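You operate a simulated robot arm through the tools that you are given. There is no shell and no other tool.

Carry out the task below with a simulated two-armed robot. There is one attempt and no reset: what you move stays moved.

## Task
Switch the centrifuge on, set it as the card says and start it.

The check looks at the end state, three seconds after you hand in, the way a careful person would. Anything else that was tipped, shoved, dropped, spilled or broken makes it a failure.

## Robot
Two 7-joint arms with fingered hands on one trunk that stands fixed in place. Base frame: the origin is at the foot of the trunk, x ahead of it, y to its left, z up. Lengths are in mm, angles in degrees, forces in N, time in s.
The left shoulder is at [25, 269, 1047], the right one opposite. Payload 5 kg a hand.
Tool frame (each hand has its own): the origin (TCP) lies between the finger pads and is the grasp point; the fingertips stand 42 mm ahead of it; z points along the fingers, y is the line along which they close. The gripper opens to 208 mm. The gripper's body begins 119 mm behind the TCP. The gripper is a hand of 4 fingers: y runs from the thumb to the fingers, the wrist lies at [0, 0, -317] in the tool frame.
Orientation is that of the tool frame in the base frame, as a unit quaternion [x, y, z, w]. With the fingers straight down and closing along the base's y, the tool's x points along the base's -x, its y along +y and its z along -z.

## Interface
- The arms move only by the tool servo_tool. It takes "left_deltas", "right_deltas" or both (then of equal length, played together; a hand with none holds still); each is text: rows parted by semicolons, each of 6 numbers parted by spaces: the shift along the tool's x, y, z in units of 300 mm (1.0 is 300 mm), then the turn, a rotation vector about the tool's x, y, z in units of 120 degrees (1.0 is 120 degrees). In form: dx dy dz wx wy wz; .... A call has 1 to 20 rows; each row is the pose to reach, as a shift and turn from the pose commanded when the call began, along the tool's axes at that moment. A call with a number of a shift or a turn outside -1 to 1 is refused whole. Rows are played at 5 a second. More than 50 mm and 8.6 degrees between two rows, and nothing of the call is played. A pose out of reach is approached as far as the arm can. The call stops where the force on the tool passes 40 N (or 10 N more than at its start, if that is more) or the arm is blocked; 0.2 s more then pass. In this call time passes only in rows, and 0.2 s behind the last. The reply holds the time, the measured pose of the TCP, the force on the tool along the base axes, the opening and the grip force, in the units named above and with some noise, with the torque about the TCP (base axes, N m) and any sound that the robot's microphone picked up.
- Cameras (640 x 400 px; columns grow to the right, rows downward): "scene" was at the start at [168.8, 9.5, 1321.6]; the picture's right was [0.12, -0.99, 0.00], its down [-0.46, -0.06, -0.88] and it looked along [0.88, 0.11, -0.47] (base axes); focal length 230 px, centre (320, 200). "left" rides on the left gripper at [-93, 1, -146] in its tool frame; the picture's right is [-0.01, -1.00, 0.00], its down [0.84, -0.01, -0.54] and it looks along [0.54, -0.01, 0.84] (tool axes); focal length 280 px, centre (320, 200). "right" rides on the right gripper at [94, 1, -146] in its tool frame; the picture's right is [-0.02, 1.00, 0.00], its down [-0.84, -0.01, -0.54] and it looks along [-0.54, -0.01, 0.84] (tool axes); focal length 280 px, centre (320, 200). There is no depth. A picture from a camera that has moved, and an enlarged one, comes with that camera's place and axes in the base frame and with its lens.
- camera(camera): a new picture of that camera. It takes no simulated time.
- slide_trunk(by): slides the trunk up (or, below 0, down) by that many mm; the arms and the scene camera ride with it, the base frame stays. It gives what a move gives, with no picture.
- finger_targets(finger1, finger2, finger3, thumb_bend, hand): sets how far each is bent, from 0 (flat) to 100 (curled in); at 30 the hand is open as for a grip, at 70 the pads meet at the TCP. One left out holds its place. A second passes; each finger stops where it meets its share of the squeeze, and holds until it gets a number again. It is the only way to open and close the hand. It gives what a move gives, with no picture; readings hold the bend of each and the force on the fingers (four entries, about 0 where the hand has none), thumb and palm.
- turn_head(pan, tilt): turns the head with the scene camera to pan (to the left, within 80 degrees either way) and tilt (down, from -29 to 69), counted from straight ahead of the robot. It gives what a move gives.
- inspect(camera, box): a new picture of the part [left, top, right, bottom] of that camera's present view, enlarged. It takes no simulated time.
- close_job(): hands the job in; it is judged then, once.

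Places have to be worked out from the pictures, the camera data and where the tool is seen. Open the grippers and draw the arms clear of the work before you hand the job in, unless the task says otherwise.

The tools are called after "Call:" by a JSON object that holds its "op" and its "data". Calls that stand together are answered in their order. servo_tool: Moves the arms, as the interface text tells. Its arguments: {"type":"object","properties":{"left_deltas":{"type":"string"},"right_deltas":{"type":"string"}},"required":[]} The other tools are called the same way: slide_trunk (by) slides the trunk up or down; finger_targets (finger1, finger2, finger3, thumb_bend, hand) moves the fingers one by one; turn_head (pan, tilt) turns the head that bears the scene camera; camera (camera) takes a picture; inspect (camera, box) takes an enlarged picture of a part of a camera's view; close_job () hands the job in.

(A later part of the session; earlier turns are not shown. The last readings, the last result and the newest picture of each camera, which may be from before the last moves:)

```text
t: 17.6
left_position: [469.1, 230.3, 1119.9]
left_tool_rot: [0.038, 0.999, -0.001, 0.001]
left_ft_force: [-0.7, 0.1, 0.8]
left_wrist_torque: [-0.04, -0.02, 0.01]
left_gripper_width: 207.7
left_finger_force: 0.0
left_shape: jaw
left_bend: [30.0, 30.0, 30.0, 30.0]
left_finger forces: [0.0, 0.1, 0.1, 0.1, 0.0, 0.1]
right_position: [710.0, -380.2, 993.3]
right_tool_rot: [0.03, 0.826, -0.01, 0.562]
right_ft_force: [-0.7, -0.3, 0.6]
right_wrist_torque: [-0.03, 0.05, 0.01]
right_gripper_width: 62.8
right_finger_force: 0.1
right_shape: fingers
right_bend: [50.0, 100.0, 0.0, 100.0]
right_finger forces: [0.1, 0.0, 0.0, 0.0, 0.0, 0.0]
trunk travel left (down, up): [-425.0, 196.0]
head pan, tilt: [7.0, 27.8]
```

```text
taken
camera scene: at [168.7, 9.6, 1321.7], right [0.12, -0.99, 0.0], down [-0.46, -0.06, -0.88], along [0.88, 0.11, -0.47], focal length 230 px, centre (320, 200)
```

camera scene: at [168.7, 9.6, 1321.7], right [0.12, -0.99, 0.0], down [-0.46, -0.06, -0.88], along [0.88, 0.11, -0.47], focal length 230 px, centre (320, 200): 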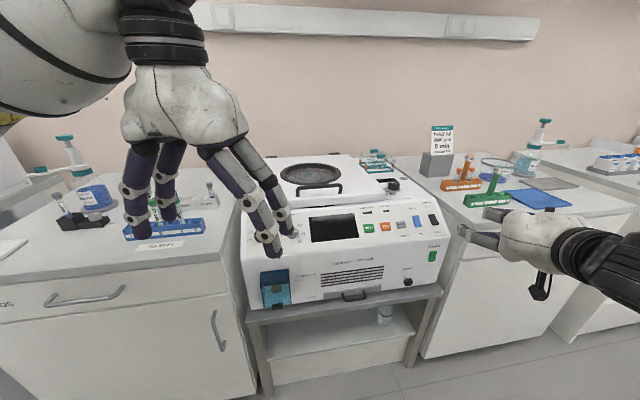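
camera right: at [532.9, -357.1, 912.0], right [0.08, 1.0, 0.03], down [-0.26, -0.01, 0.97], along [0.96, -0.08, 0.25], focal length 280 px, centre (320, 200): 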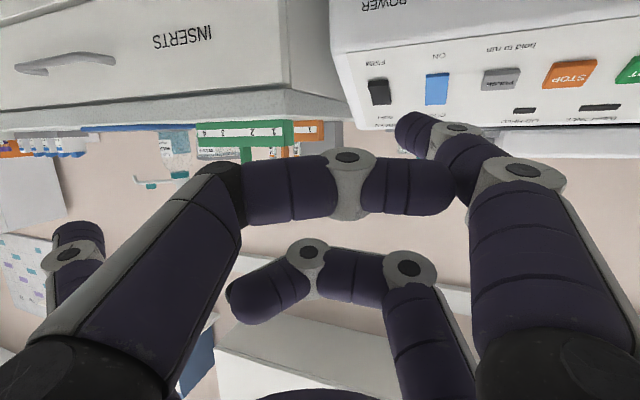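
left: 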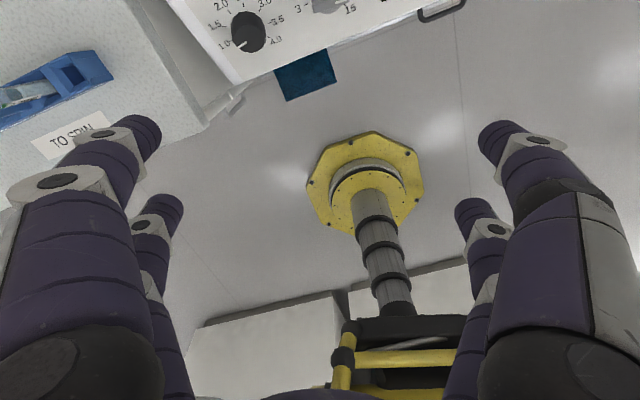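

Both arms moved as asked. Lowering the trunk 200 mm now puts the right hand near z 793 in front of the machine's right end and the left hand in the free space in front.

Call:
{"op": "slide_trunk", "data": {"by": -200}}

Call:
{"op": "camera", "data": {"camera": "scene"}}

Call:
{"op": "camera", "data": {"camera": "right"}}

```text
t: 19.7
left_position: [469.9, 229.7, 920.6]
left_tool_rot: [0.038, 0.999, -0.001, 0.001]
left_ft_force: [-1.4, -0.3, 0.3]
left_wrist_torque: [-0.02, -0.05, -0.02]
left_gripper_width: 207.8
left_finger_force: 0.1
left_shape: jaw
left_bend: [30.0, 30.0, 30.0, 30.0]
left_finger forces: [0.0, 0.0, 0.0, 0.0, 0.0, 0.1]
right_position: [718.4, -380.4, 767.1]
right_tool_rot: [0.031, 0.838, -0.011, 0.545]
right_ft_force: [-0.7, -0.2, 0.2]
right_wrist_torque: [0.0, 0.02, -0.02]
right_gripper_width: 62.7
right_finger_force: 0.1
right_shape: fingers
right_bend: [50.0, 100.0, 0.0, 100.0]
right_finger forces: [0.0, 0.0, 0.1, 0.0, 0.0, 0.1]
trunk travel left (down, up): [-225.0, 396.0]
head pan, tilt: [7.0, 27.8]
```

```text
taken
camera scene: at [225.2, 9.5, 1111.0], right [0.12, -0.99, 0.0], down [-0.46, -0.06, -0.88], along [0.88, 0.11, -0.47], focal length 230 px, centre (320, 200)
```

scene: 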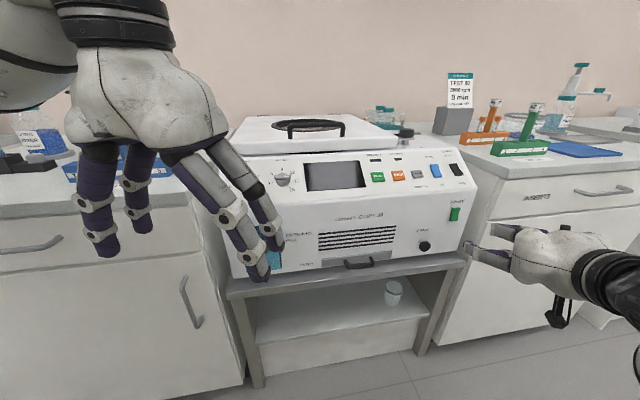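

```text
taken
camera right: at [547.5, -369.2, 740.6], right [0.07, 1.0, 0.03], down [-0.15, -0.02, 0.99], along [0.99, -0.07, 0.15], focal length 280 px, centre (320, 200)
```

right: 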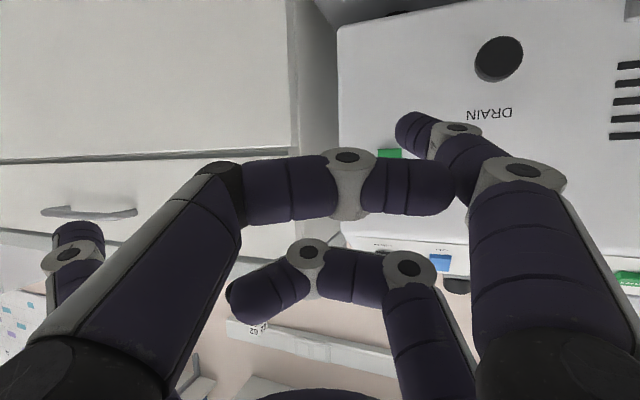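

The scene camera has moved to (225,10,1111), giving a second viewpoint. I'll zoom on the panel, the power rocker and poker finger for re-triangulation.

Call:
{"op": "inspect", "data": {"camera": "scene", "box": [420, 190, 520, 270]}}

Call:
{"op": "inspect", "data": {"camera": "scene", "box": [355, 140, 475, 215]}}

Call:
{"op": "inspect", "data": {"camera": "right", "box": [340, 80, 480, 180]}}

```text
5.00 times, centred on (470, 230) of scene
camera zoom: at [225.2, 9.5, 1111.0], right [0.12, -0.99, 0.0], down [-0.46, -0.06, -0.88], along [0.88, 0.11, -0.47], focal length 1150 px, centre (-430, 50)
```

zoom: 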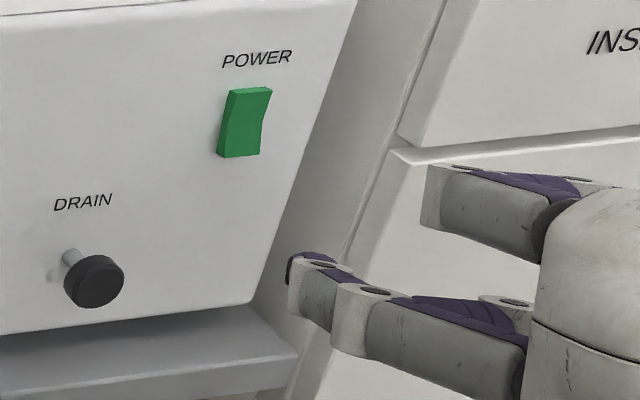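

```text
5.33 times, centred on (415, 178) of scene
camera zoom: at [225.2, 9.5, 1111.0], right [0.12, -0.99, 0.0], down [-0.46, -0.06, -0.88], along [0.88, 0.11, -0.47], focal length 1227 px, centre (-187, 320)
```

zoom: 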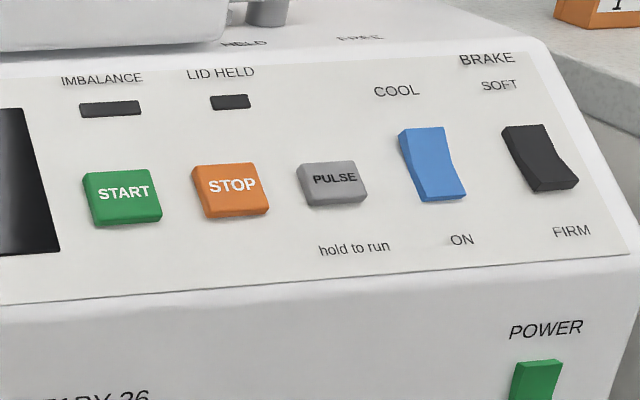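

```text
4.00 times, centred on (410, 130) of right
camera zoom: at [547.5, -369.2, 740.6], right [0.07, 1.0, 0.03], down [-0.15, -0.02, 0.99], along [0.99, -0.07, 0.15], focal length 1122 px, centre (-40, 480)
```

zoom: 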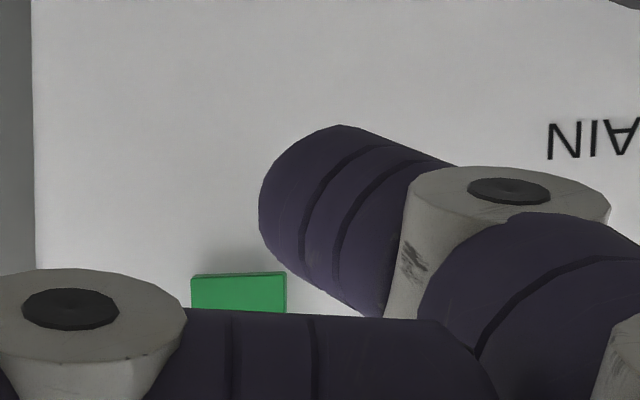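

Combining rays, the power rocker centre is about (855,-316,754) and the poker tip is about (25,60,53) in the tool frame. I'll move to a pre-press pose about 45 mm off the rocker's lower half and check visually.

Call:
{"op": "servo_tool", "data": {"right_deltas": "-0.061 0.014 0.037 0 0 0; -0.122 0.028 0.075 0 0 0; -0.183 0.042 0.112 0 0 0"}}

Call:
{"op": "inspect", "data": {"camera": "scene", "box": [420, 180, 520, 260]}}

Call:
{"op": "camera", "data": {"camera": "right"}}

```text
t: 20.5
left_position: [469.0, 229.0, 918.8]
left_tool_rot: [0.038, 0.999, -0.001, 0.001]
left_ft_force: [-1.7, -0.5, 0.4]
left_wrist_torque: [0.04, -0.04, 0.0]
left_gripper_width: 207.8
left_finger_force: 0.1
left_shape: jaw
left_bend: [30.0, 30.0, 30.0, 30.0]
left_finger forces: [0.0, 0.1, 0.0, 0.1, 0.0, 0.1]
right_position: [771.8, -372.9, 804.1]
right_tool_rot: [0.03, 0.838, -0.01, 0.545]
right_ft_force: [0.3, -0.1, -0.6]
right_wrist_torque: [0.02, 0.02, 0.04]
right_gripper_width: 62.7
right_finger_force: 0.0
right_shape: fingers
right_bend: [50.0, 100.0, 0.0, 100.0]
right_finger forces: [0.0, 0.1, 0.0, 0.0, 0.0, 0.0]
trunk travel left (down, up): [-225.0, 396.0]
head pan, tilt: [7.0, 27.8]
```

```text
5.00 times, centred on (470, 220) of scene
camera zoom: at [225.3, 9.4, 1110.7], right [0.12, -0.99, 0.0], down [-0.46, -0.06, -0.88], along [0.88, 0.11, -0.47], focal length 1150 px, centre (-430, 100)
```

zoom: 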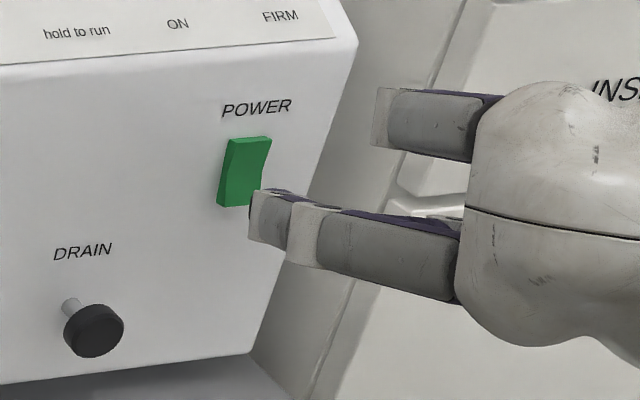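

```text
taken
camera right: at [600.5, -361.4, 777.1], right [0.07, 1.0, 0.03], down [-0.15, -0.02, 0.99], along [0.99, -0.07, 0.15], focal length 280 px, centre (320, 200)
```

right: 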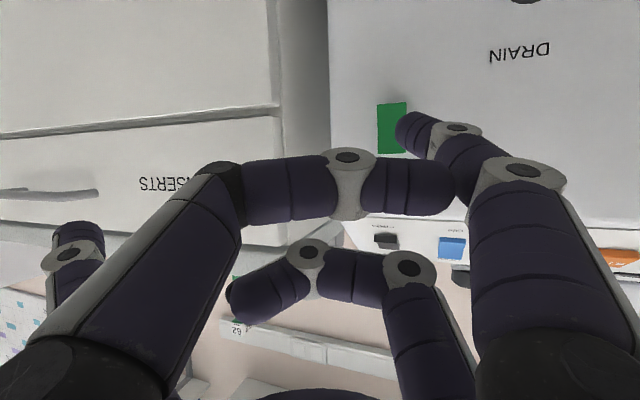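

The right camera shows the tip will land on the rocker's lower half if I advance along tool z. I'll advance 30 mm first.

Call:
{"op": "servo_tool", "data": {"right_deltas": "0 0 0.05 0 0 0; 0 0 0.1 0 0 0"}}

Call:
{"op": "inspect", "data": {"camera": "scene", "box": [430, 190, 490, 235]}}

Call:
{"op": "inspect", "data": {"camera": "right", "box": [340, 70, 480, 170]}}

```text
t: 21.1
left_position: [470.0, 230.8, 919.5]
left_tool_rot: [0.038, 0.999, -0.001, 0.001]
left_ft_force: [0.3, 0.3, -0.5]
left_wrist_torque: [-0.07, -0.05, 0.01]
left_gripper_width: 207.8
left_finger_force: 0.0
left_shape: jaw
left_bend: [30.0, 30.0, 30.0, 30.0]
left_finger forces: [0.0, 0.0, 0.0, 0.1, 0.0, 0.0]
right_position: [800.6, -373.6, 790.7]
right_tool_rot: [0.03, 0.837, -0.01, 0.546]
right_ft_force: [-0.8, -0.7, -1.5]
right_wrist_torque: [-0.02, 0.02, -0.02]
right_gripper_width: 62.5
right_finger_force: 0.1
right_shape: fingers
right_bend: [50.0, 100.0, 0.0, 100.0]
right_finger forces: [0.0, 0.0, 0.0, 0.1, 0.0, 0.1]
trunk travel left (down, up): [-225.0, 396.0]
head pan, tilt: [7.0, 27.8]
```

```text
8.89 times, centred on (460, 212) of scene
camera zoom: at [225.5, 9.6, 1110.6], right [0.12, -0.99, 0.0], down [-0.46, -0.06, -0.88], along [0.88, 0.11, -0.47], focal length 2045 px, centre (-924, 89)
```

zoom: 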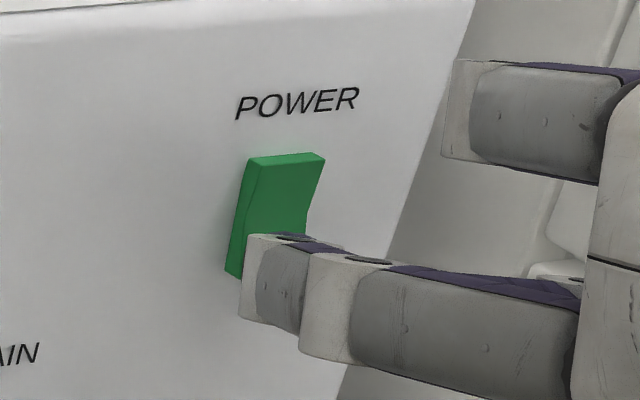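

```text
4.00 times, centred on (410, 120) of right
camera zoom: at [628.1, -362.0, 765.3], right [0.07, 1.0, 0.03], down [-0.15, -0.02, 0.99], along [0.99, -0.07, 0.15], focal length 1122 px, centre (-40, 520)
```

zoom: 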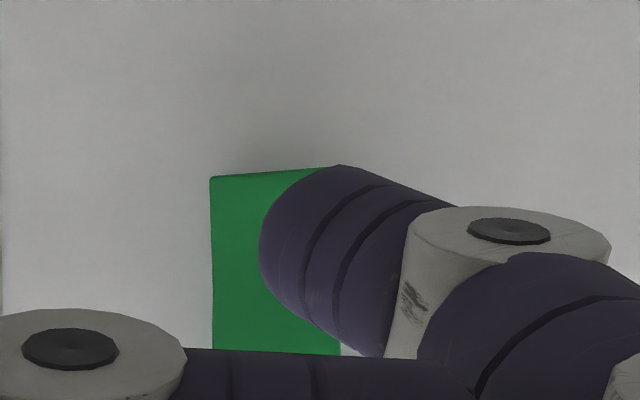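

The tip lines up with the rocker's lower half. I'll press forward in small steps, watching the force.

Call:
{"op": "servo_tool", "data": {"right_deltas": "0 0 0.02 0 0 0; 0 0 0.04 0 0 0; 0 0 0.055 0 0 0"}}

Call:
{"op": "inspect", "data": {"camera": "scene", "box": [340, 140, 490, 235]}}

```text
t: 21.9
left_position: [469.0, 229.4, 919.8]
left_tool_rot: [0.038, 0.999, 0.0, 0.0]
left_ft_force: [0.0, 0.1, 0.2]
left_wrist_torque: [-0.01, 0.0, 0.01]
left_gripper_width: 207.8
left_finger_force: 0.0
left_shape: jaw
left_bend: [30.0, 30.0, 30.0, 30.0]
left_finger forces: [0.0, 0.0, 0.1, 0.0, 0.0, 0.0]
right_position: [813.5, -376.2, 783.3]
right_tool_rot: [0.029, 0.838, -0.011, 0.545]
right_ft_force: [-28.9, 0.5, -3.8]
right_wrist_torque: [-0.18, 1.31, 1.44]
right_gripper_width: 57.2
right_finger_force: 14.5
right_shape: fingers
right_bend: [51.0, 100.0, 0.0, 100.0]
right_finger forces: [28.0, 0.0, 0.1, 0.0, 0.0, 0.1]
trunk travel left (down, up): [-225.0, 396.0]
head pan, tilt: [7.0, 27.8]
```

```text
4.21 times, centred on (415, 188) of scene
camera zoom: at [224.8, 9.4, 1110.7], right [0.12, -0.99, 0.0], down [-0.46, -0.06, -0.88], along [0.88, 0.11, -0.47], focal length 969 px, centre (-80, 253)
```

zoom: 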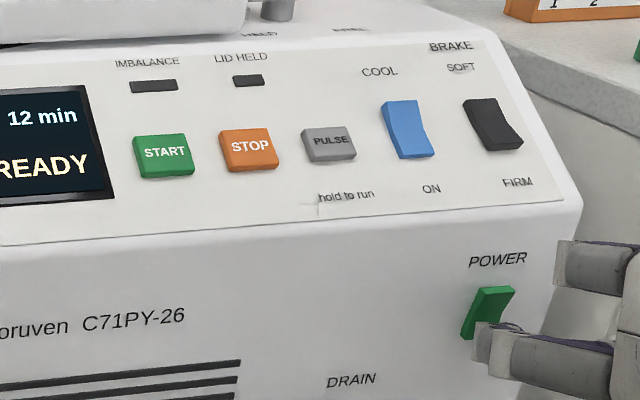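

The display lit up showing "12 min … READY", so the power is on. I'll back the finger straight off and read the display.

Call:
{"op": "servo_tool", "data": {"right_deltas": "0 0 -0.06 0 0 0; 0 0 -0.15 0 0 0; 0 0 -0.25 0 0 0"}}

Call:
{"op": "inspect", "data": {"camera": "scene", "box": [260, 150, 380, 225]}}

Call:
{"op": "inspect", "data": {"camera": "scene", "box": [360, 140, 480, 235]}}

```text
t: 22.7
left_position: [469.6, 229.7, 920.0]
left_tool_rot: [0.038, 0.999, 0.001, 0.001]
left_ft_force: [-0.4, 0.6, -0.2]
left_wrist_torque: [0.01, 0.03, 0.02]
left_gripper_width: 207.8
left_finger_force: 0.0
left_shape: jaw
left_bend: [30.0, 30.0, 30.0, 30.0]
left_finger forces: [0.1, 0.0, 0.1, 0.1, 0.0, 0.1]
right_position: [747.2, -371.7, 814.9]
right_tool_rot: [0.031, 0.838, -0.01, 0.545]
right_ft_force: [-0.3, 0.3, -0.9]
right_wrist_torque: [0.02, -0.02, 0.02]
right_gripper_width: 62.6
right_finger_force: 0.1
right_shape: fingers
right_bend: [50.0, 100.0, 0.0, 100.0]
right_finger forces: [0.0, 0.1, 0.1, 0.1, 0.0, 0.0]
trunk travel left (down, up): [-225.0, 396.0]
head pan, tilt: [7.0, 27.8]
```

```text
5.33 times, centred on (320, 188) of scene
camera zoom: at [225.7, 9.4, 1110.7], right [0.12, -0.99, 0.0], down [-0.46, -0.06, -0.88], along [0.88, 0.11, -0.47], focal length 1227 px, centre (320, 267)
```

zoom: 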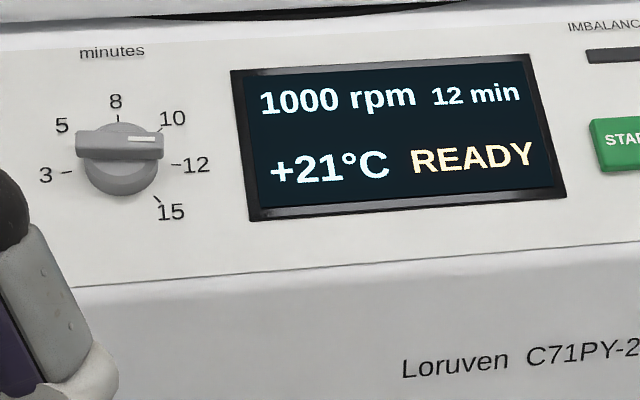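

```text
4.21 times, centred on (420, 188) of scene
camera zoom: at [225.7, 9.4, 1110.7], right [0.12, -0.99, 0.0], down [-0.46, -0.06, -0.88], along [0.88, 0.11, -0.47], focal length 969 px, centre (-101, 253)
```

zoom: 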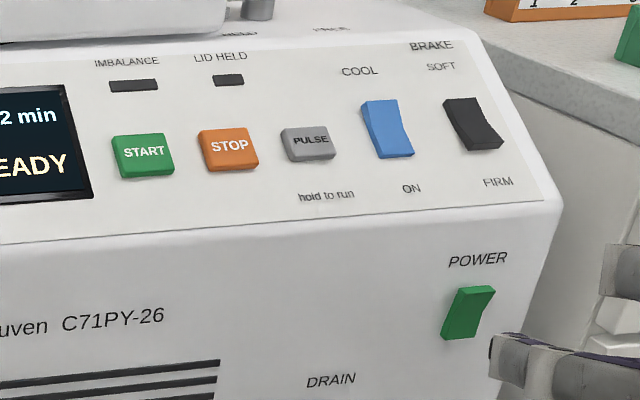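

The display reads 1000 rpm, 12 min, +21 °C, READY. Next is the cool rocker, whose centre I put at (891,-248,876): I'll raise the right hand and pitch it to 35° from vertical to face the panel.

Call:
{"op": "servo_tool", "data": {"right_deltas": "-0.103 0.029 -0.047 0 0.0516 0; -0.205 0.057 -0.095 0 0.1032 0; -0.308 0.086 -0.142 0 0.1548 0; -0.41 0.114 -0.19 0 0.2064 0; -0.513 0.143 -0.237 0 0.258 0"}}

Call:
{"op": "camera", "data": {"camera": "scene"}}

Call:
{"op": "camera", "data": {"camera": "right"}}

```text
t: 23.9
left_position: [469.6, 231.0, 919.9]
left_tool_rot: [0.039, 0.999, -0.002, 0.0]
left_ft_force: [3.3, -1.4, -2.0]
left_wrist_torque: [0.16, 0.39, 0.0]
left_gripper_width: 207.9
left_finger_force: 0.1
left_shape: jaw
left_bend: [30.0, 30.0, 30.0, 30.0]
left_finger forces: [0.1, 0.0, 0.1, 0.0, 0.0, 0.1]
right_position: [745.6, -329.5, 981.9]
right_tool_rot: [0.032, 0.954, -0.001, 0.299]
right_ft_force: [-6.2, -0.9, 19.3]
right_wrist_torque: [0.08, 0.76, 0.06]
right_gripper_width: 62.6
right_finger_force: 0.2
right_shape: fingers
right_bend: [50.0, 100.0, 0.0, 100.0]
right_finger forces: [0.1, 0.0, 0.0, 0.0, 0.0, 0.1]
trunk travel left (down, up): [-225.0, 396.0]
head pan, tilt: [7.0, 27.8]
```

```text
taken
camera scene: at [224.7, 10.2, 1110.8], right [0.12, -0.99, 0.0], down [-0.46, -0.06, -0.88], along [0.88, 0.11, -0.47], focal length 230 px, centre (320, 200)
```

scene: 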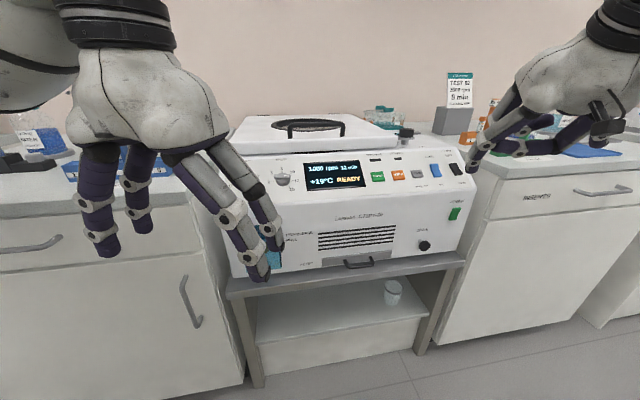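

```text
taken
camera right: at [586.3, -320.3, 1049.0], right [0.08, 1.0, 0.03], down [0.38, -0.05, 0.92], along [0.92, -0.06, -0.38], focal length 280 px, centre (320, 200)
```

right: 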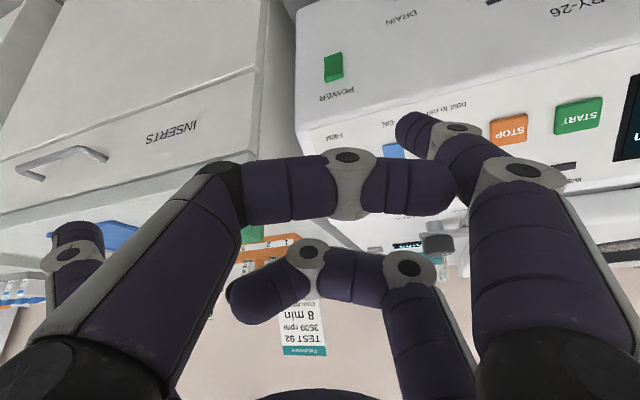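

The display now reads +19 °C, so cooling is indeed on. I'll move the poker tip to about 50 mm off the upper (COOL-label) half of the blue rocker.

Call:
{"op": "servo_tool", "data": {"right_deltas": "-0.1 0.035 0.072 0 0 0; -0.2 0.07 0.145 0 0 0; -0.299 0.105 0.217 0 0 0"}}

Call:
{"op": "inspect", "data": {"camera": "scene", "box": [380, 110, 500, 210]}}

Call:
{"op": "camera", "data": {"camera": "right"}}

```text
t: 24.7
left_position: [469.1, 229.7, 919.0]
left_tool_rot: [0.038, 0.999, 0.0, 0.001]
left_ft_force: [-0.7, 0.0, 0.2]
left_wrist_torque: [-0.03, -0.06, -0.05]
left_gripper_width: 208.0
left_finger_force: 0.0
left_shape: jaw
left_bend: [30.0, 30.0, 30.0, 30.0]
left_finger forces: [0.0, 0.1, 0.0, 0.0, 0.0, 0.0]
right_position: [859.2, -305.9, 982.2]
right_tool_rot: [0.032, 0.953, -0.002, 0.303]
right_ft_force: [-0.3, -0.7, 0.7]
right_wrist_torque: [0.05, -0.07, -0.01]
right_gripper_width: 62.7
right_finger_force: 0.1
right_shape: fingers
right_bend: [50.0, 100.0, 0.0, 100.0]
right_finger forces: [0.0, 0.0, 0.0, 0.1, 0.1, 0.0]
trunk travel left (down, up): [-225.0, 396.0]
head pan, tilt: [7.0, 27.8]
```

```text
4.00 times, centred on (440, 160) of scene
camera zoom: at [225.1, 9.5, 1110.5], right [0.12, -0.99, 0.0], down [-0.46, -0.06, -0.88], along [0.88, 0.11, -0.47], focal length 920 px, centre (-160, 360)
```

zoom: 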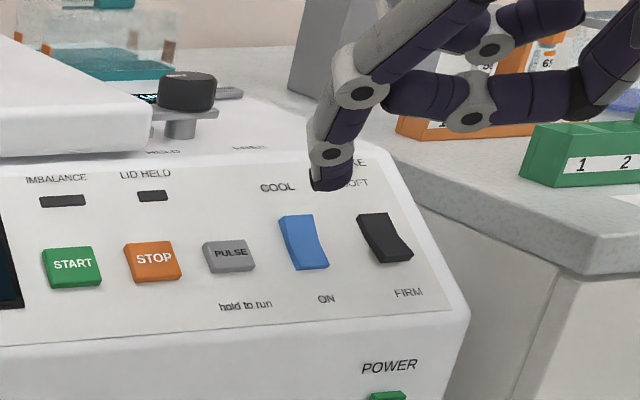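

```text
taken
camera right: at [698.4, -295.8, 1048.6], right [0.07, 1.0, 0.02], down [0.38, -0.05, 0.93], along [0.92, -0.06, -0.38], focal length 280 px, centre (320, 200)
```

right: 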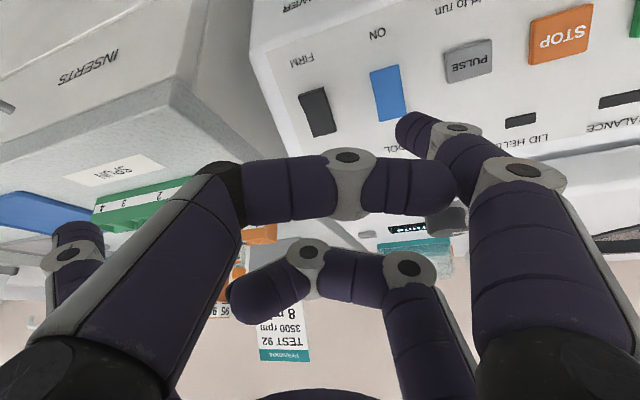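

Projected along tool z, the tip will land on the upper half, slightly near its end; I'll advance 35 mm while shifting 4 mm toward the rocker's middle and recheck.

Call:
{"op": "servo_tool", "data": {"right_deltas": "0.0065 0 0.058 0 0 0; 0.013 0 0.117 0 0 0"}}

Call:
{"op": "inspect", "data": {"camera": "scene", "box": [410, 130, 480, 190]}}

Call:
{"op": "inspect", "data": {"camera": "right", "box": [340, 60, 480, 160]}}

```text
t: 25.3
left_position: [470.2, 229.7, 920.1]
left_tool_rot: [0.037, 0.999, -0.001, 0.001]
left_ft_force: [-0.5, 0.0, 0.6]
left_wrist_torque: [-0.04, 0.01, 0.0]
left_gripper_width: 207.9
left_finger_force: 0.1
left_shape: jaw
left_bend: [30.0, 30.0, 30.0, 30.0]
left_finger forces: [0.0, 0.0, 0.0, 0.1, 0.1, 0.0]
right_position: [876.2, -307.1, 951.5]
right_tool_rot: [0.032, 0.953, -0.003, 0.302]
right_ft_force: [0.0, 0.3, -0.2]
right_wrist_torque: [0.01, 0.0, -0.02]
right_gripper_width: 62.7
right_finger_force: 0.0
right_shape: fingers
right_bend: [50.0, 100.0, 0.0, 100.0]
right_finger forces: [0.1, 0.1, 0.0, 0.0, 0.0, 0.1]
trunk travel left (down, up): [-225.0, 396.0]
head pan, tilt: [7.0, 27.8]
```

```text
6.67 times, centred on (445, 160) of scene
camera zoom: at [225.8, 9.5, 1110.4], right [0.12, -0.99, 0.0], down [-0.46, -0.06, -0.88], along [0.88, 0.11, -0.47], focal length 1534 px, centre (-513, 467)
```

zoom: 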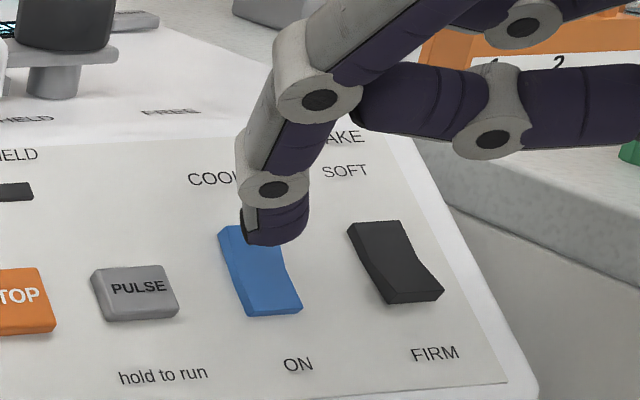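

```text
4.00 times, centred on (410, 110) of right
camera zoom: at [715.9, -296.7, 1017.0], right [0.07, 1.0, 0.02], down [0.38, -0.05, 0.92], along [0.92, -0.06, -0.38], focal length 1122 px, centre (-40, 560)
```

zoom: 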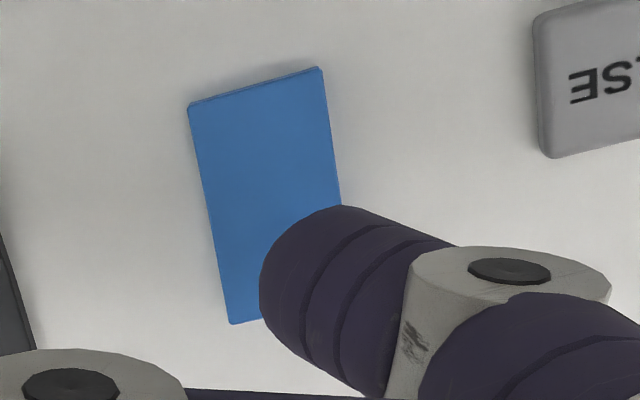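

The tip is over the upper half; landing looks good with a 3 mm shift in +y. I'll press in with small steps.

Call:
{"op": "servo_tool", "data": {"right_deltas": "0 0.01 0.02 0 0 0; 0 0.01 0.04 0 0 0; 0 0.01 0.055 0 0 0"}}

Call:
{"op": "inspect", "data": {"camera": "scene", "box": [410, 130, 480, 190]}}

Call:
{"op": "inspect", "data": {"camera": "right", "box": [340, 60, 480, 160]}}

```text
t: 26.1
left_position: [469.1, 229.6, 920.4]
left_tool_rot: [0.038, 0.999, -0.001, 0.001]
left_ft_force: [0.0, -0.1, -0.3]
left_wrist_torque: [0.02, 0.03, 0.01]
left_gripper_width: 207.9
left_finger_force: 0.0
left_shape: jaw
left_bend: [30.0, 30.0, 30.0, 30.0]
left_finger forces: [0.0, 0.1, 0.0, 0.1, 0.1, 0.0]
right_position: [884.9, -302.7, 941.5]
right_tool_rot: [0.032, 0.952, -0.002, 0.304]
right_ft_force: [-11.4, 1.5, 12.8]
right_wrist_torque: [0.92, 0.59, 0.81]
right_gripper_width: 62.7
right_finger_force: 8.1
right_shape: fingers
right_bend: [49.0, 100.0, 0.0, 100.0]
right_finger forces: [15.8, 0.0, 0.0, 0.0, 0.0, 0.0]
trunk travel left (down, up): [-225.0, 396.0]
head pan, tilt: [7.0, 27.8]
```

```text
6.67 times, centred on (445, 160) of scene
camera zoom: at [224.4, 9.6, 1111.2], right [0.12, -0.99, 0.0], down [-0.46, -0.06, -0.88], along [0.88, 0.11, -0.47], focal length 1534 px, centre (-513, 467)
```

zoom: 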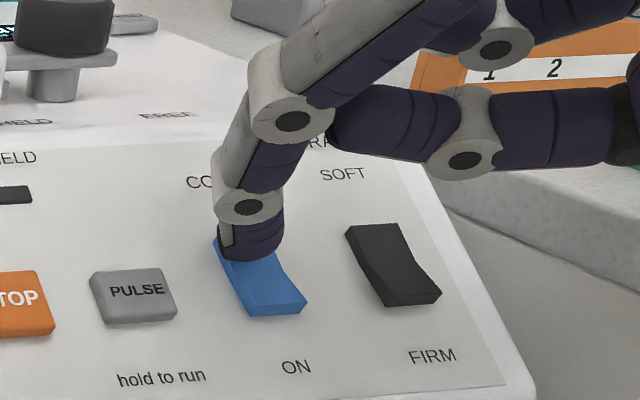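

```text
4.00 times, centred on (410, 110) of right
camera zoom: at [723.9, -294.1, 1007.3], right [0.07, 1.0, 0.02], down [0.37, -0.05, 0.93], along [0.92, -0.06, -0.38], focal length 1122 px, centre (-40, 560)
```

zoom: 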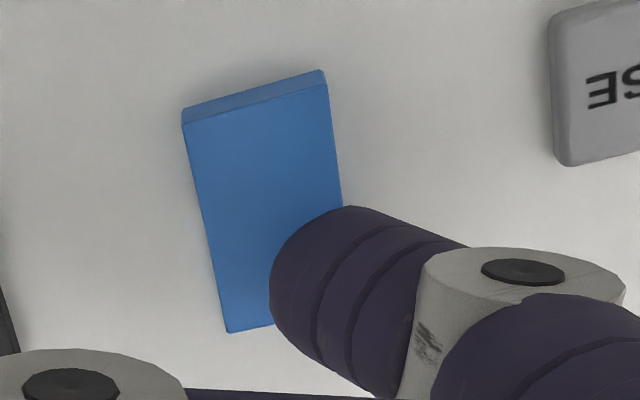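

The rocker flipped (its ON end now stands out). I'll back off and confirm.

Call:
{"op": "servo_tool", "data": {"right_deltas": "0 0 -0.06 0 0 0; 0 0 -0.15 0 0 0; 0 0 -0.25 0 0 0"}}

Call:
{"op": "inspect", "data": {"camera": "scene", "box": [400, 140, 480, 200]}}

Call:
{"op": "inspect", "data": {"camera": "scene", "box": [260, 150, 380, 225]}}

```text
t: 26.9
left_position: [469.9, 231.1, 920.8]
left_tool_rot: [0.036, 0.999, -0.001, 0.001]
left_ft_force: [-0.2, 0.3, 0.2]
left_wrist_torque: [0.0, -0.07, 0.01]
left_gripper_width: 207.8
left_finger_force: 0.0
left_shape: jaw
left_bend: [30.0, 30.0, 30.0, 30.0]
left_finger forces: [0.0, 0.0, 0.0, 0.1, 0.0, 0.0]
right_position: [842.8, -302.4, 999.8]
right_tool_rot: [0.032, 0.953, -0.002, 0.302]
right_ft_force: [-0.5, 0.9, 0.4]
right_wrist_torque: [0.03, -0.01, 0.0]
right_gripper_width: 62.8
right_finger_force: 0.1
right_shape: fingers
right_bend: [50.0, 100.0, 0.0, 100.0]
right_finger forces: [0.1, 0.0, 0.0, 0.0, 0.0, 0.0]
trunk travel left (down, up): [-225.0, 396.0]
head pan, tilt: [7.0, 27.8]
```

```text
6.67 times, centred on (440, 170) of scene
camera zoom: at [225.1, 9.5, 1111.0], right [0.12, -0.99, 0.0], down [-0.46, -0.06, -0.88], along [0.88, 0.11, -0.47], focal length 1534 px, centre (-480, 400)
```

zoom: 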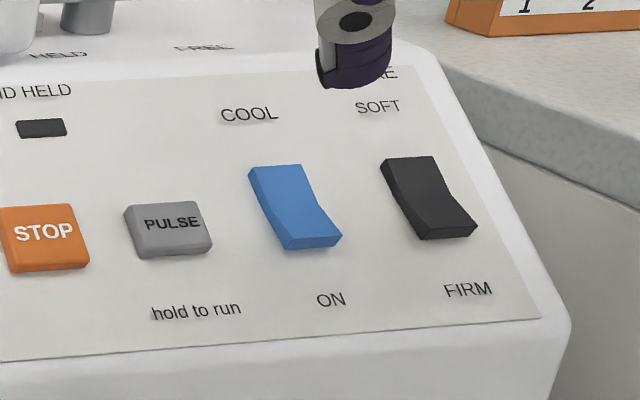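

```text
5.33 times, centred on (320, 188) of scene
camera zoom: at [225.1, 9.5, 1111.0], right [0.12, -0.99, 0.0], down [-0.46, -0.06, -0.88], along [0.88, 0.11, -0.47], focal length 1227 px, centre (320, 267)
```

zoom: 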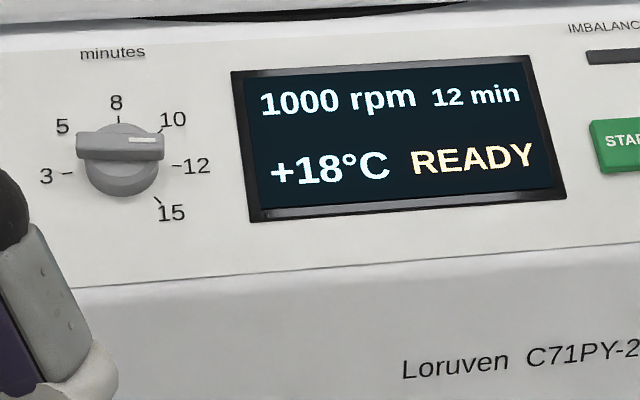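

The cool rocker now sits like the brake rocker with its top pressed: cooling is off. Next, the knobs with the left hand; I'll move it aside to the left so the scene camera sees both dials.

Call:
{"op": "servo_tool", "data": {"left_deltas": "-0.031 0.108 -0.078 0 0 0; -0.062 0.216 -0.156 0 0 0; -0.093 0.325 -0.234 0 0 0; -0.123 0.433 -0.311 0 0 0; -0.154 0.541 -0.389 0 0 0; -0.185 0.649 -0.467 0 0 0"}}

Call:
{"op": "camera", "data": {"camera": "scene"}}

Call:
{"op": "inspect", "data": {"camera": "scene", "box": [220, 140, 320, 215]}}

Call:
{"op": "camera", "data": {"camera": "left"}}

```text
t: 28.3
left_position: [538.3, 420.5, 1060.6]
left_tool_rot: [0.036, 0.999, -0.001, 0.0]
left_ft_force: [-0.2, 0.0, -0.2]
left_wrist_torque: [0.02, -0.01, -0.06]
left_gripper_width: 207.6
left_finger_force: 0.0
left_shape: jaw
left_bend: [30.0, 30.0, 30.0, 30.0]
left_finger forces: [0.1, 0.0, 0.1, 0.1, 0.1, 0.0]
right_position: [843.5, -301.9, 1002.2]
right_tool_rot: [0.031, 0.953, -0.002, 0.302]
right_ft_force: [-0.6, 0.8, -0.1]
right_wrist_torque: [0.0, 0.0, 0.0]
right_gripper_width: 62.9
right_finger_force: 0.1
right_shape: fingers
right_bend: [50.0, 100.0, 0.0, 100.0]
right_finger forces: [0.0, 0.1, 0.0, 0.1, 0.0, 0.0]
trunk travel left (down, up): [-225.0, 396.0]
head pan, tilt: [7.0, 27.8]
```

```text
taken
camera scene: at [225.2, 9.5, 1110.9], right [0.12, -0.99, 0.0], down [-0.46, -0.06, -0.88], along [0.88, 0.11, -0.47], focal length 230 px, centre (320, 200)
```

scene: 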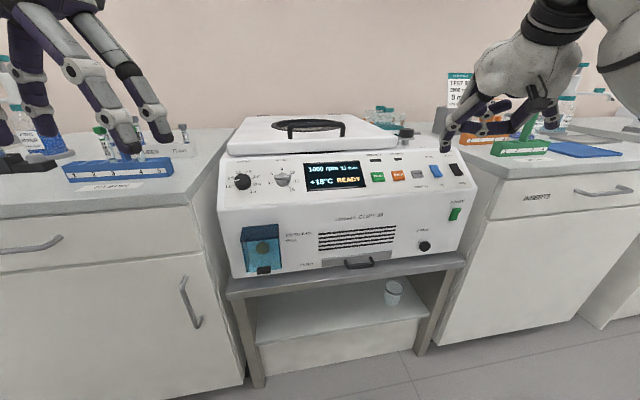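

```text
5.33 times, centred on (270, 178) of scene
camera zoom: at [225.2, 9.5, 1110.9], right [0.12, -0.99, 0.0], down [-0.46, -0.06, -0.88], along [0.88, 0.11, -0.47], focal length 1227 px, centre (587, 320)
```

zoom: 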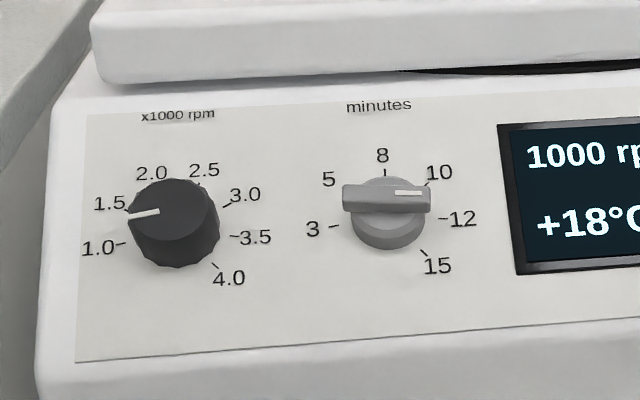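

```text
taken
camera left: at [633.0, 415.4, 1207.2], right [-0.06, -1.0, 0.0], down [-0.84, 0.05, 0.54], along [-0.54, 0.03, -0.84], focal length 280 px, centre (320, 200)
```

left: 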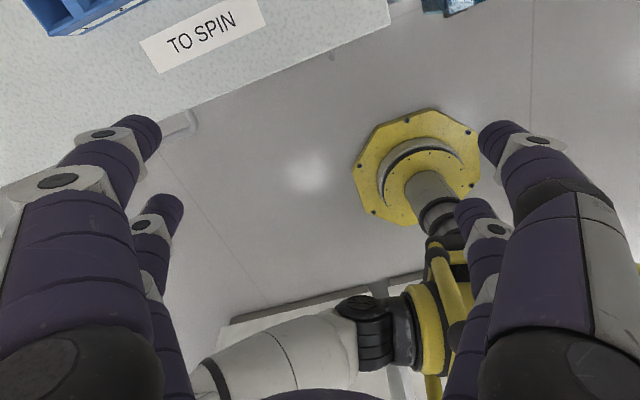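

From the two scene heights I get the speed dial base at (742,272,872), the minutes dial base at (769,174.5,873), yaw 16°, tilt 35°, and knob heights about 20–22 mm. Now I'll map the left hand's digits by bending finger1 alone.

Call:
{"op": "finger_targets", "data": {"hand": "left", "finger1": 60, "finger2": 10, "finger3": 10, "thumb_bend": 30}}

Call:
{"op": "camera", "data": {"camera": "left"}}

Call:
{"op": "inspect", "data": {"camera": "scene", "box": [0, 0, 200, 190]}}

```text
t: 29.3
left_position: [540.6, 418.7, 1060.6]
left_tool_rot: [0.038, 0.999, -0.001, 0.0]
left_ft_force: [0.0, -0.4, 0.3]
left_wrist_torque: [0.0, 0.02, 0.03]
left_gripper_width: 140.2
left_finger_force: 0.0
left_shape: fingers
left_bend: [60.0, 10.0, 10.0, 30.0]
left_finger forces: [0.0, 0.0, 0.0, 0.1, 0.1, 0.1]
right_position: [842.6, -301.4, 1000.8]
right_tool_rot: [0.032, 0.953, -0.002, 0.301]
right_ft_force: [0.2, 0.5, 0.1]
right_wrist_torque: [0.0, -0.01, 0.0]
right_gripper_width: 63.0
right_finger_force: 0.0
right_shape: fingers
right_bend: [50.0, 100.0, 0.0, 100.0]
right_finger forces: [0.0, 0.0, 0.0, 0.1, 0.0, 0.0]
trunk travel left (down, up): [-225.0, 396.0]
head pan, tilt: [7.0, 27.8]
```

```text
taken
camera left: at [633.6, 415.0, 1206.2], right [-0.06, -1.0, 0.0], down [-0.84, 0.05, 0.54], along [-0.54, 0.03, -0.84], focal length 280 px, centre (320, 200)
```

left: 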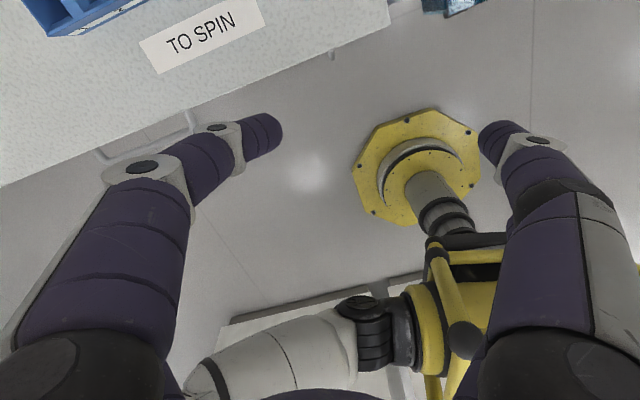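

```text
2.11 times, centred on (100, 95) of scene
camera zoom: at [225.6, 9.5, 1110.6], right [0.12, -0.99, 0.0], down [-0.46, -0.06, -0.88], along [0.88, 0.11, -0.47], focal length 484 px, centre (783, 421)
```

zoom: 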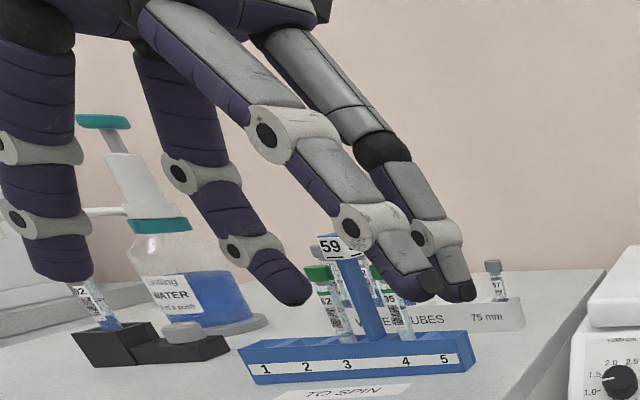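

Left hand: finger1/thumb are the camera-side (-x) pair, finger2/finger3 the +x pair. I'll use finger1+thumb at bend 58–60 as a two-point pinch, with finger2 curled and finger3 flat.

Call:
{"op": "finger_targets", "data": {"hand": "left", "finger1": 58, "finger2": 100, "finger3": 0, "thumb_bend": 58}}

Call:
{"op": "servo_tool", "data": {"left_deltas": "-0.062 -0.094 0.045 -0.0086 -0.0481 -0.0273; -0.124 -0.188 0.09 -0.0172 -0.0962 -0.0547; -0.187 -0.282 0.135 -0.0258 -0.1443 -0.082; -0.249 -0.375 0.179 -0.0343 -0.1924 -0.1093; -0.311 -0.469 0.224 -0.0429 -0.2405 -0.1367; -0.373 -0.563 0.269 -0.0515 -0.2886 -0.164"}}

Call:
{"op": "camera", "data": {"camera": "scene"}}

Call:
{"op": "camera", "data": {"camera": "left"}}

```text
t: 30.3
left_position: [539.8, 419.4, 1060.1]
left_tool_rot: [0.038, 0.999, -0.001, 0.001]
left_ft_force: [1.1, -0.7, 0.0]
left_wrist_torque: [0.02, 0.03, -0.05]
left_gripper_width: 75.4
left_finger_force: 0.1
left_shape: fingers
left_bend: [57.0, 100.0, 0.0, 57.0]
left_finger forces: [0.0, 0.0, 0.0, 0.0, 0.1, 0.0]
right_position: [843.5, -303.1, 999.7]
right_tool_rot: [0.033, 0.953, -0.002, 0.301]
right_ft_force: [-0.1, 0.5, 0.4]
right_wrist_torque: [0.04, 0.01, 0.01]
right_gripper_width: 62.9
right_finger_force: 0.1
right_shape: fingers
right_bend: [50.0, 100.0, 0.0, 100.0]
right_finger forces: [0.1, 0.1, 0.1, 0.1, 0.1, 0.0]
trunk travel left (down, up): [-225.0, 396.0]
head pan, tilt: [7.0, 27.8]
```

```text
t: 31.7
left_position: [640.3, 242.3, 978.3]
left_tool_rot: [-0.133, 0.944, 0.04, 0.3]
left_ft_force: [0.4, -0.6, 0.3]
left_wrist_torque: [-0.05, -0.03, -0.02]
left_gripper_width: 75.6
left_finger_force: 0.0
left_shape: fingers
left_bend: [57.0, 100.0, 0.0, 57.0]
left_finger forces: [0.1, 0.1, 0.0, 0.0, 0.0, 0.0]
right_position: [843.8, -302.6, 998.6]
right_tool_rot: [0.032, 0.953, -0.002, 0.301]
right_ft_force: [-0.3, -0.9, -1.1]
right_wrist_torque: [0.08, 0.0, 0.05]
right_gripper_width: 62.8
right_finger_force: 0.0
right_shape: fingers
right_bend: [50.0, 100.0, 0.0, 100.0]
right_finger forces: [0.0, 0.0, 0.0, 0.0, 0.1, 0.0]
trunk travel left (down, up): [-225.0, 396.0]
head pan, tilt: [7.0, 27.8]
```

```text
taken
camera scene: at [225.8, 9.5, 1110.3], right [0.12, -0.99, 0.0], down [-0.46, -0.06, -0.88], along [0.88, 0.11, -0.47], focal length 230 px, centre (320, 200)
```

scene: 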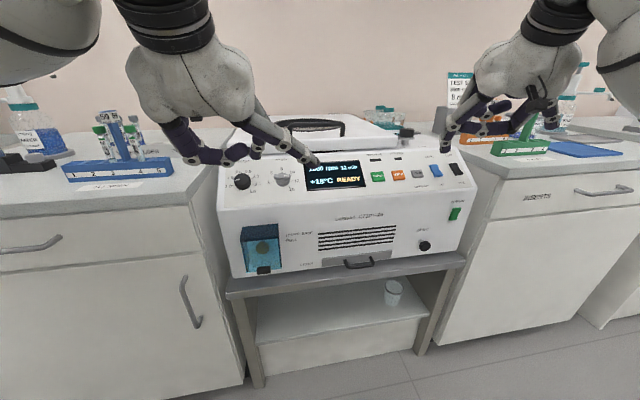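

```text
taken
camera left: at [632.9, 243.2, 1151.5], right [0.29, -0.96, 0.01], down [-0.96, -0.29, -0.04], along [0.05, 0.0, -1.0], focal length 280 px, centre (320, 200)
```

left: 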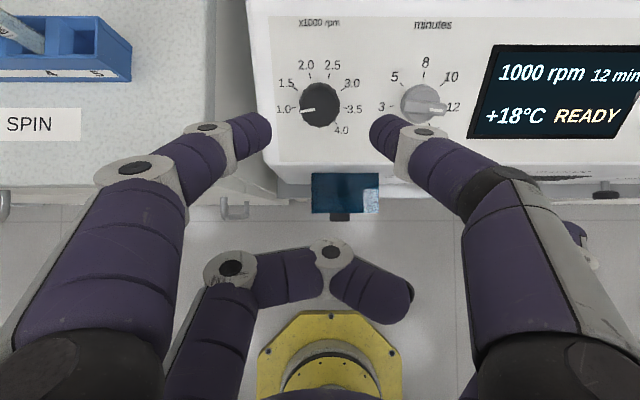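

The left camera gives a clear view: the pinch pair straddles the speed dial nicely. I'll zoom to fine-align the knob centre with the pair.

Call:
{"op": "inspect", "data": {"camera": "left", "box": [240, 50, 400, 150]}}

Call:
{"op": "inspect", "data": {"camera": "scene", "box": [180, 100, 340, 220]}}

```text
4.00 times, centred on (320, 100) of left
camera zoom: at [632.9, 243.2, 1151.5], right [0.29, -0.96, 0.01], down [-0.96, -0.29, -0.04], along [0.05, 0.0, -1.0], focal length 1122 px, centre (320, 600)
```

zoom: 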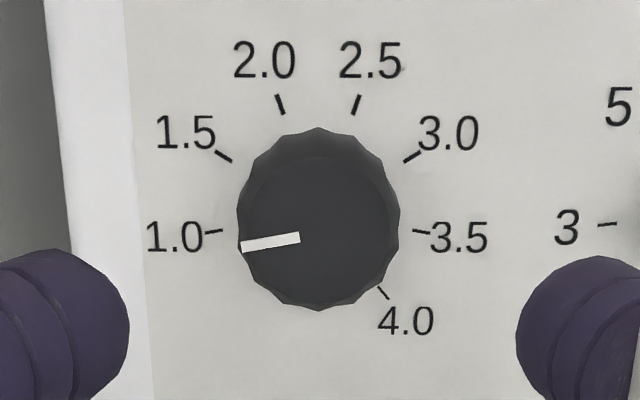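

```text
3.33 times, centred on (260, 160) of scene
camera zoom: at [225.8, 9.5, 1110.3], right [0.12, -0.99, 0.0], down [-0.46, -0.06, -0.88], along [0.88, 0.11, -0.47], focal length 767 px, centre (520, 333)
```

zoom: 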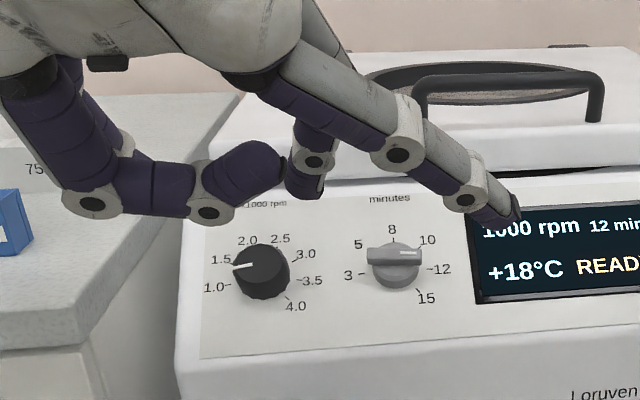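

The dial centre sits at about tool (-22, 0, 147); the pair is at x=-26, z≈55. I'll rotate the hand -50° about the pair axis, shift 4 mm, and descend 40 mm, staying above the knob.

Call:
{"op": "servo_tool", "data": {"left_deltas": "0.0012 -0.011 0.019 0 0 -0.06; 0.0011 -0.0213 0.038 0 0 -0.119; -0.0003 -0.0317 0.057 0 0 -0.178; -0.003 -0.0417 0.0763 0 0 -0.238; -0.0068 -0.0507 0.0953 0 0 -0.2975; -0.0119 -0.059 0.1143 0 0 -0.3575; -0.0177 -0.0663 0.1333 0 0 -0.4167"}}

Call:
{"op": "camera", "data": {"camera": "left"}}

Call:
{"op": "camera", "data": {"camera": "scene"}}

```text
t: 33.3
left_position: [671.6, 231.9, 949.5]
left_tool_rot: [-0.521, 0.799, -0.089, 0.288]
left_ft_force: [0.0, -0.3, 1.0]
left_wrist_torque: [-0.02, 0.0, 0.01]
left_gripper_width: 75.3
left_finger_force: 0.0
left_shape: fingers
left_bend: [57.0, 100.0, 0.0, 57.0]
left_finger forces: [0.1, 0.0, 0.1, 0.0, 0.0, 0.0]
right_position: [843.3, -302.2, 1000.4]
right_tool_rot: [0.032, 0.953, -0.001, 0.302]
right_ft_force: [0.3, 0.9, 0.4]
right_wrist_torque: [0.0, 0.0, -0.01]
right_gripper_width: 62.8
right_finger_force: 0.0
right_shape: fingers
right_bend: [50.0, 100.0, 0.0, 100.0]
right_finger forces: [0.0, 0.0, 0.1, 0.1, 0.0, 0.0]
trunk travel left (down, up): [-225.0, 396.0]
head pan, tilt: [7.0, 27.8]
```

```text
taken
camera left: at [617.1, 292.5, 1102.8], right [0.78, -0.43, 0.45], down [-0.53, -0.83, 0.14], along [0.31, -0.35, -0.88], focal length 280 px, centre (320, 200)
```

left: 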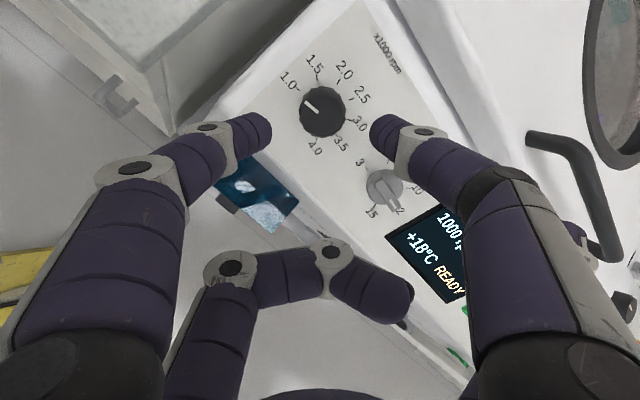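

```text
taken
camera scene: at [225.6, 9.5, 1110.5], right [0.12, -0.99, 0.0], down [-0.46, -0.06, -0.88], along [0.88, 0.11, -0.47], focal length 230 px, centre (320, 200)
```

scene: 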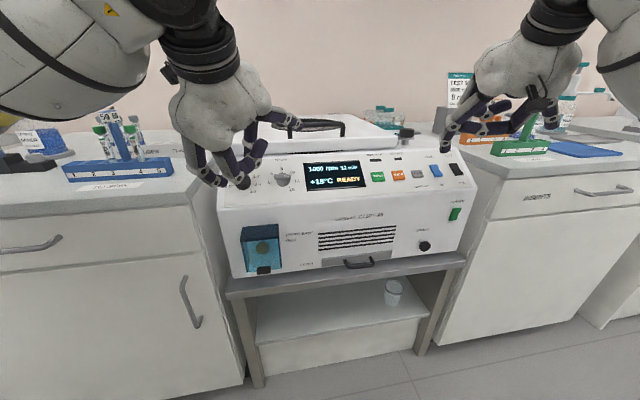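

Finger3 lying flat would run into the lid handle (around (848,96,1010)) when descending. I'll instead close finger2 and finger3 together at 70, which keeps them compact and ~12 mm shorter than the pinch pair.

Call:
{"op": "finger_targets", "data": {"hand": "left", "finger1": 58, "finger2": 70, "finger3": 70, "thumb_bend": 58}}

Call:
{"op": "finger_targets", "data": {"hand": "left", "finger1": 58, "finger2": 70, "finger3": 70, "thumb_bend": 58}}

Call:
{"op": "camera", "data": {"camera": "left"}}

Call:
{"op": "inspect", "data": {"camera": "scene", "box": [150, 60, 360, 210]}}

```text
t: 34.3
left_position: [669.4, 231.8, 949.3]
left_tool_rot: [-0.52, 0.799, -0.089, 0.288]
left_ft_force: [-0.5, -0.9, -0.1]
left_wrist_torque: [0.0, -0.04, 0.0]
left_gripper_width: 75.5
left_finger_force: 0.0
left_shape: fingers
left_bend: [57.0, 70.0, 70.0, 57.0]
left_finger forces: [0.1, 0.1, 0.1, 0.0, 0.1, 0.1]
right_position: [842.3, -302.6, 999.9]
right_tool_rot: [0.032, 0.953, -0.003, 0.303]
right_ft_force: [-0.2, -0.4, 1.3]
right_wrist_torque: [0.03, 0.04, 0.02]
right_gripper_width: 62.5
right_finger_force: 0.1
right_shape: fingers
right_bend: [50.0, 100.0, 0.0, 100.0]
right_finger forces: [0.1, 0.1, 0.0, 0.1, 0.0, 0.0]
trunk travel left (down, up): [-225.0, 396.0]
head pan, tilt: [7.0, 27.8]
```

```text
t: 35.3
left_position: [671.1, 231.2, 949.8]
left_tool_rot: [-0.519, 0.8, -0.088, 0.288]
left_ft_force: [-0.8, 0.0, 0.2]
left_wrist_torque: [-0.02, -0.02, 0.01]
left_gripper_width: 75.6
left_finger_force: 0.1
left_shape: fingers
left_bend: [57.0, 70.0, 70.0, 57.0]
left_finger forces: [0.0, 0.1, 0.1, 0.0, 0.0, 0.1]
right_position: [843.1, -301.9, 1000.2]
right_tool_rot: [0.032, 0.953, -0.002, 0.302]
right_ft_force: [0.8, 0.3, 0.2]
right_wrist_torque: [-0.04, 0.0, -0.06]
right_gripper_width: 62.8
right_finger_force: 0.1
right_shape: fingers
right_bend: [50.0, 100.0, 0.0, 100.0]
right_finger forces: [0.0, 0.0, 0.0, 0.0, 0.0, 0.0]
trunk travel left (down, up): [-225.0, 396.0]
head pan, tilt: [7.0, 27.8]
```

```text
taken
camera left: at [617.1, 292.3, 1102.9], right [0.78, -0.43, 0.45], down [-0.54, -0.83, 0.14], along [0.31, -0.35, -0.88], focal length 280 px, centre (320, 200)
```

left: 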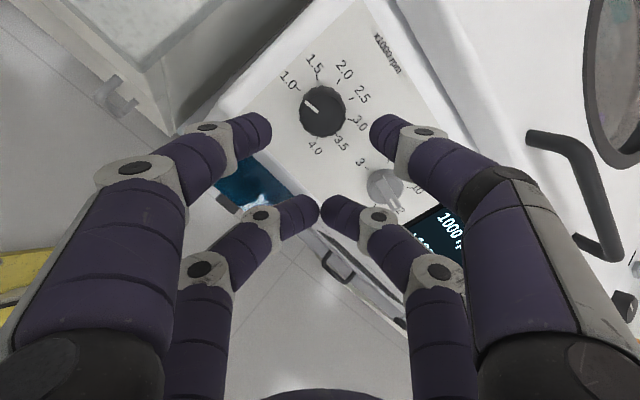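

```text
2.67 times, centred on (255, 135) of scene
camera zoom: at [225.6, 9.5, 1110.6], right [0.12, -0.99, 0.0], down [-0.46, -0.06, -0.88], along [0.88, 0.11, -0.47], focal length 613 px, centre (493, 373)
```

zoom: 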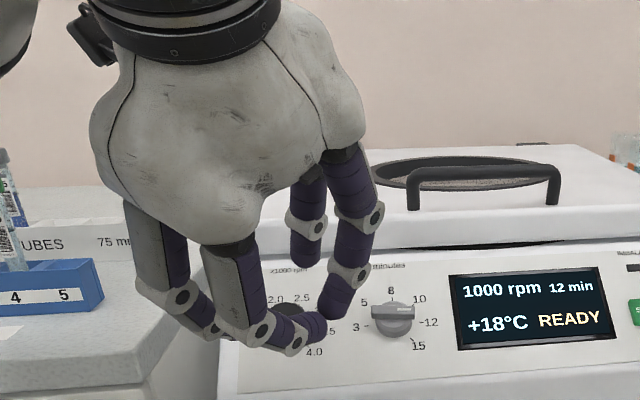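

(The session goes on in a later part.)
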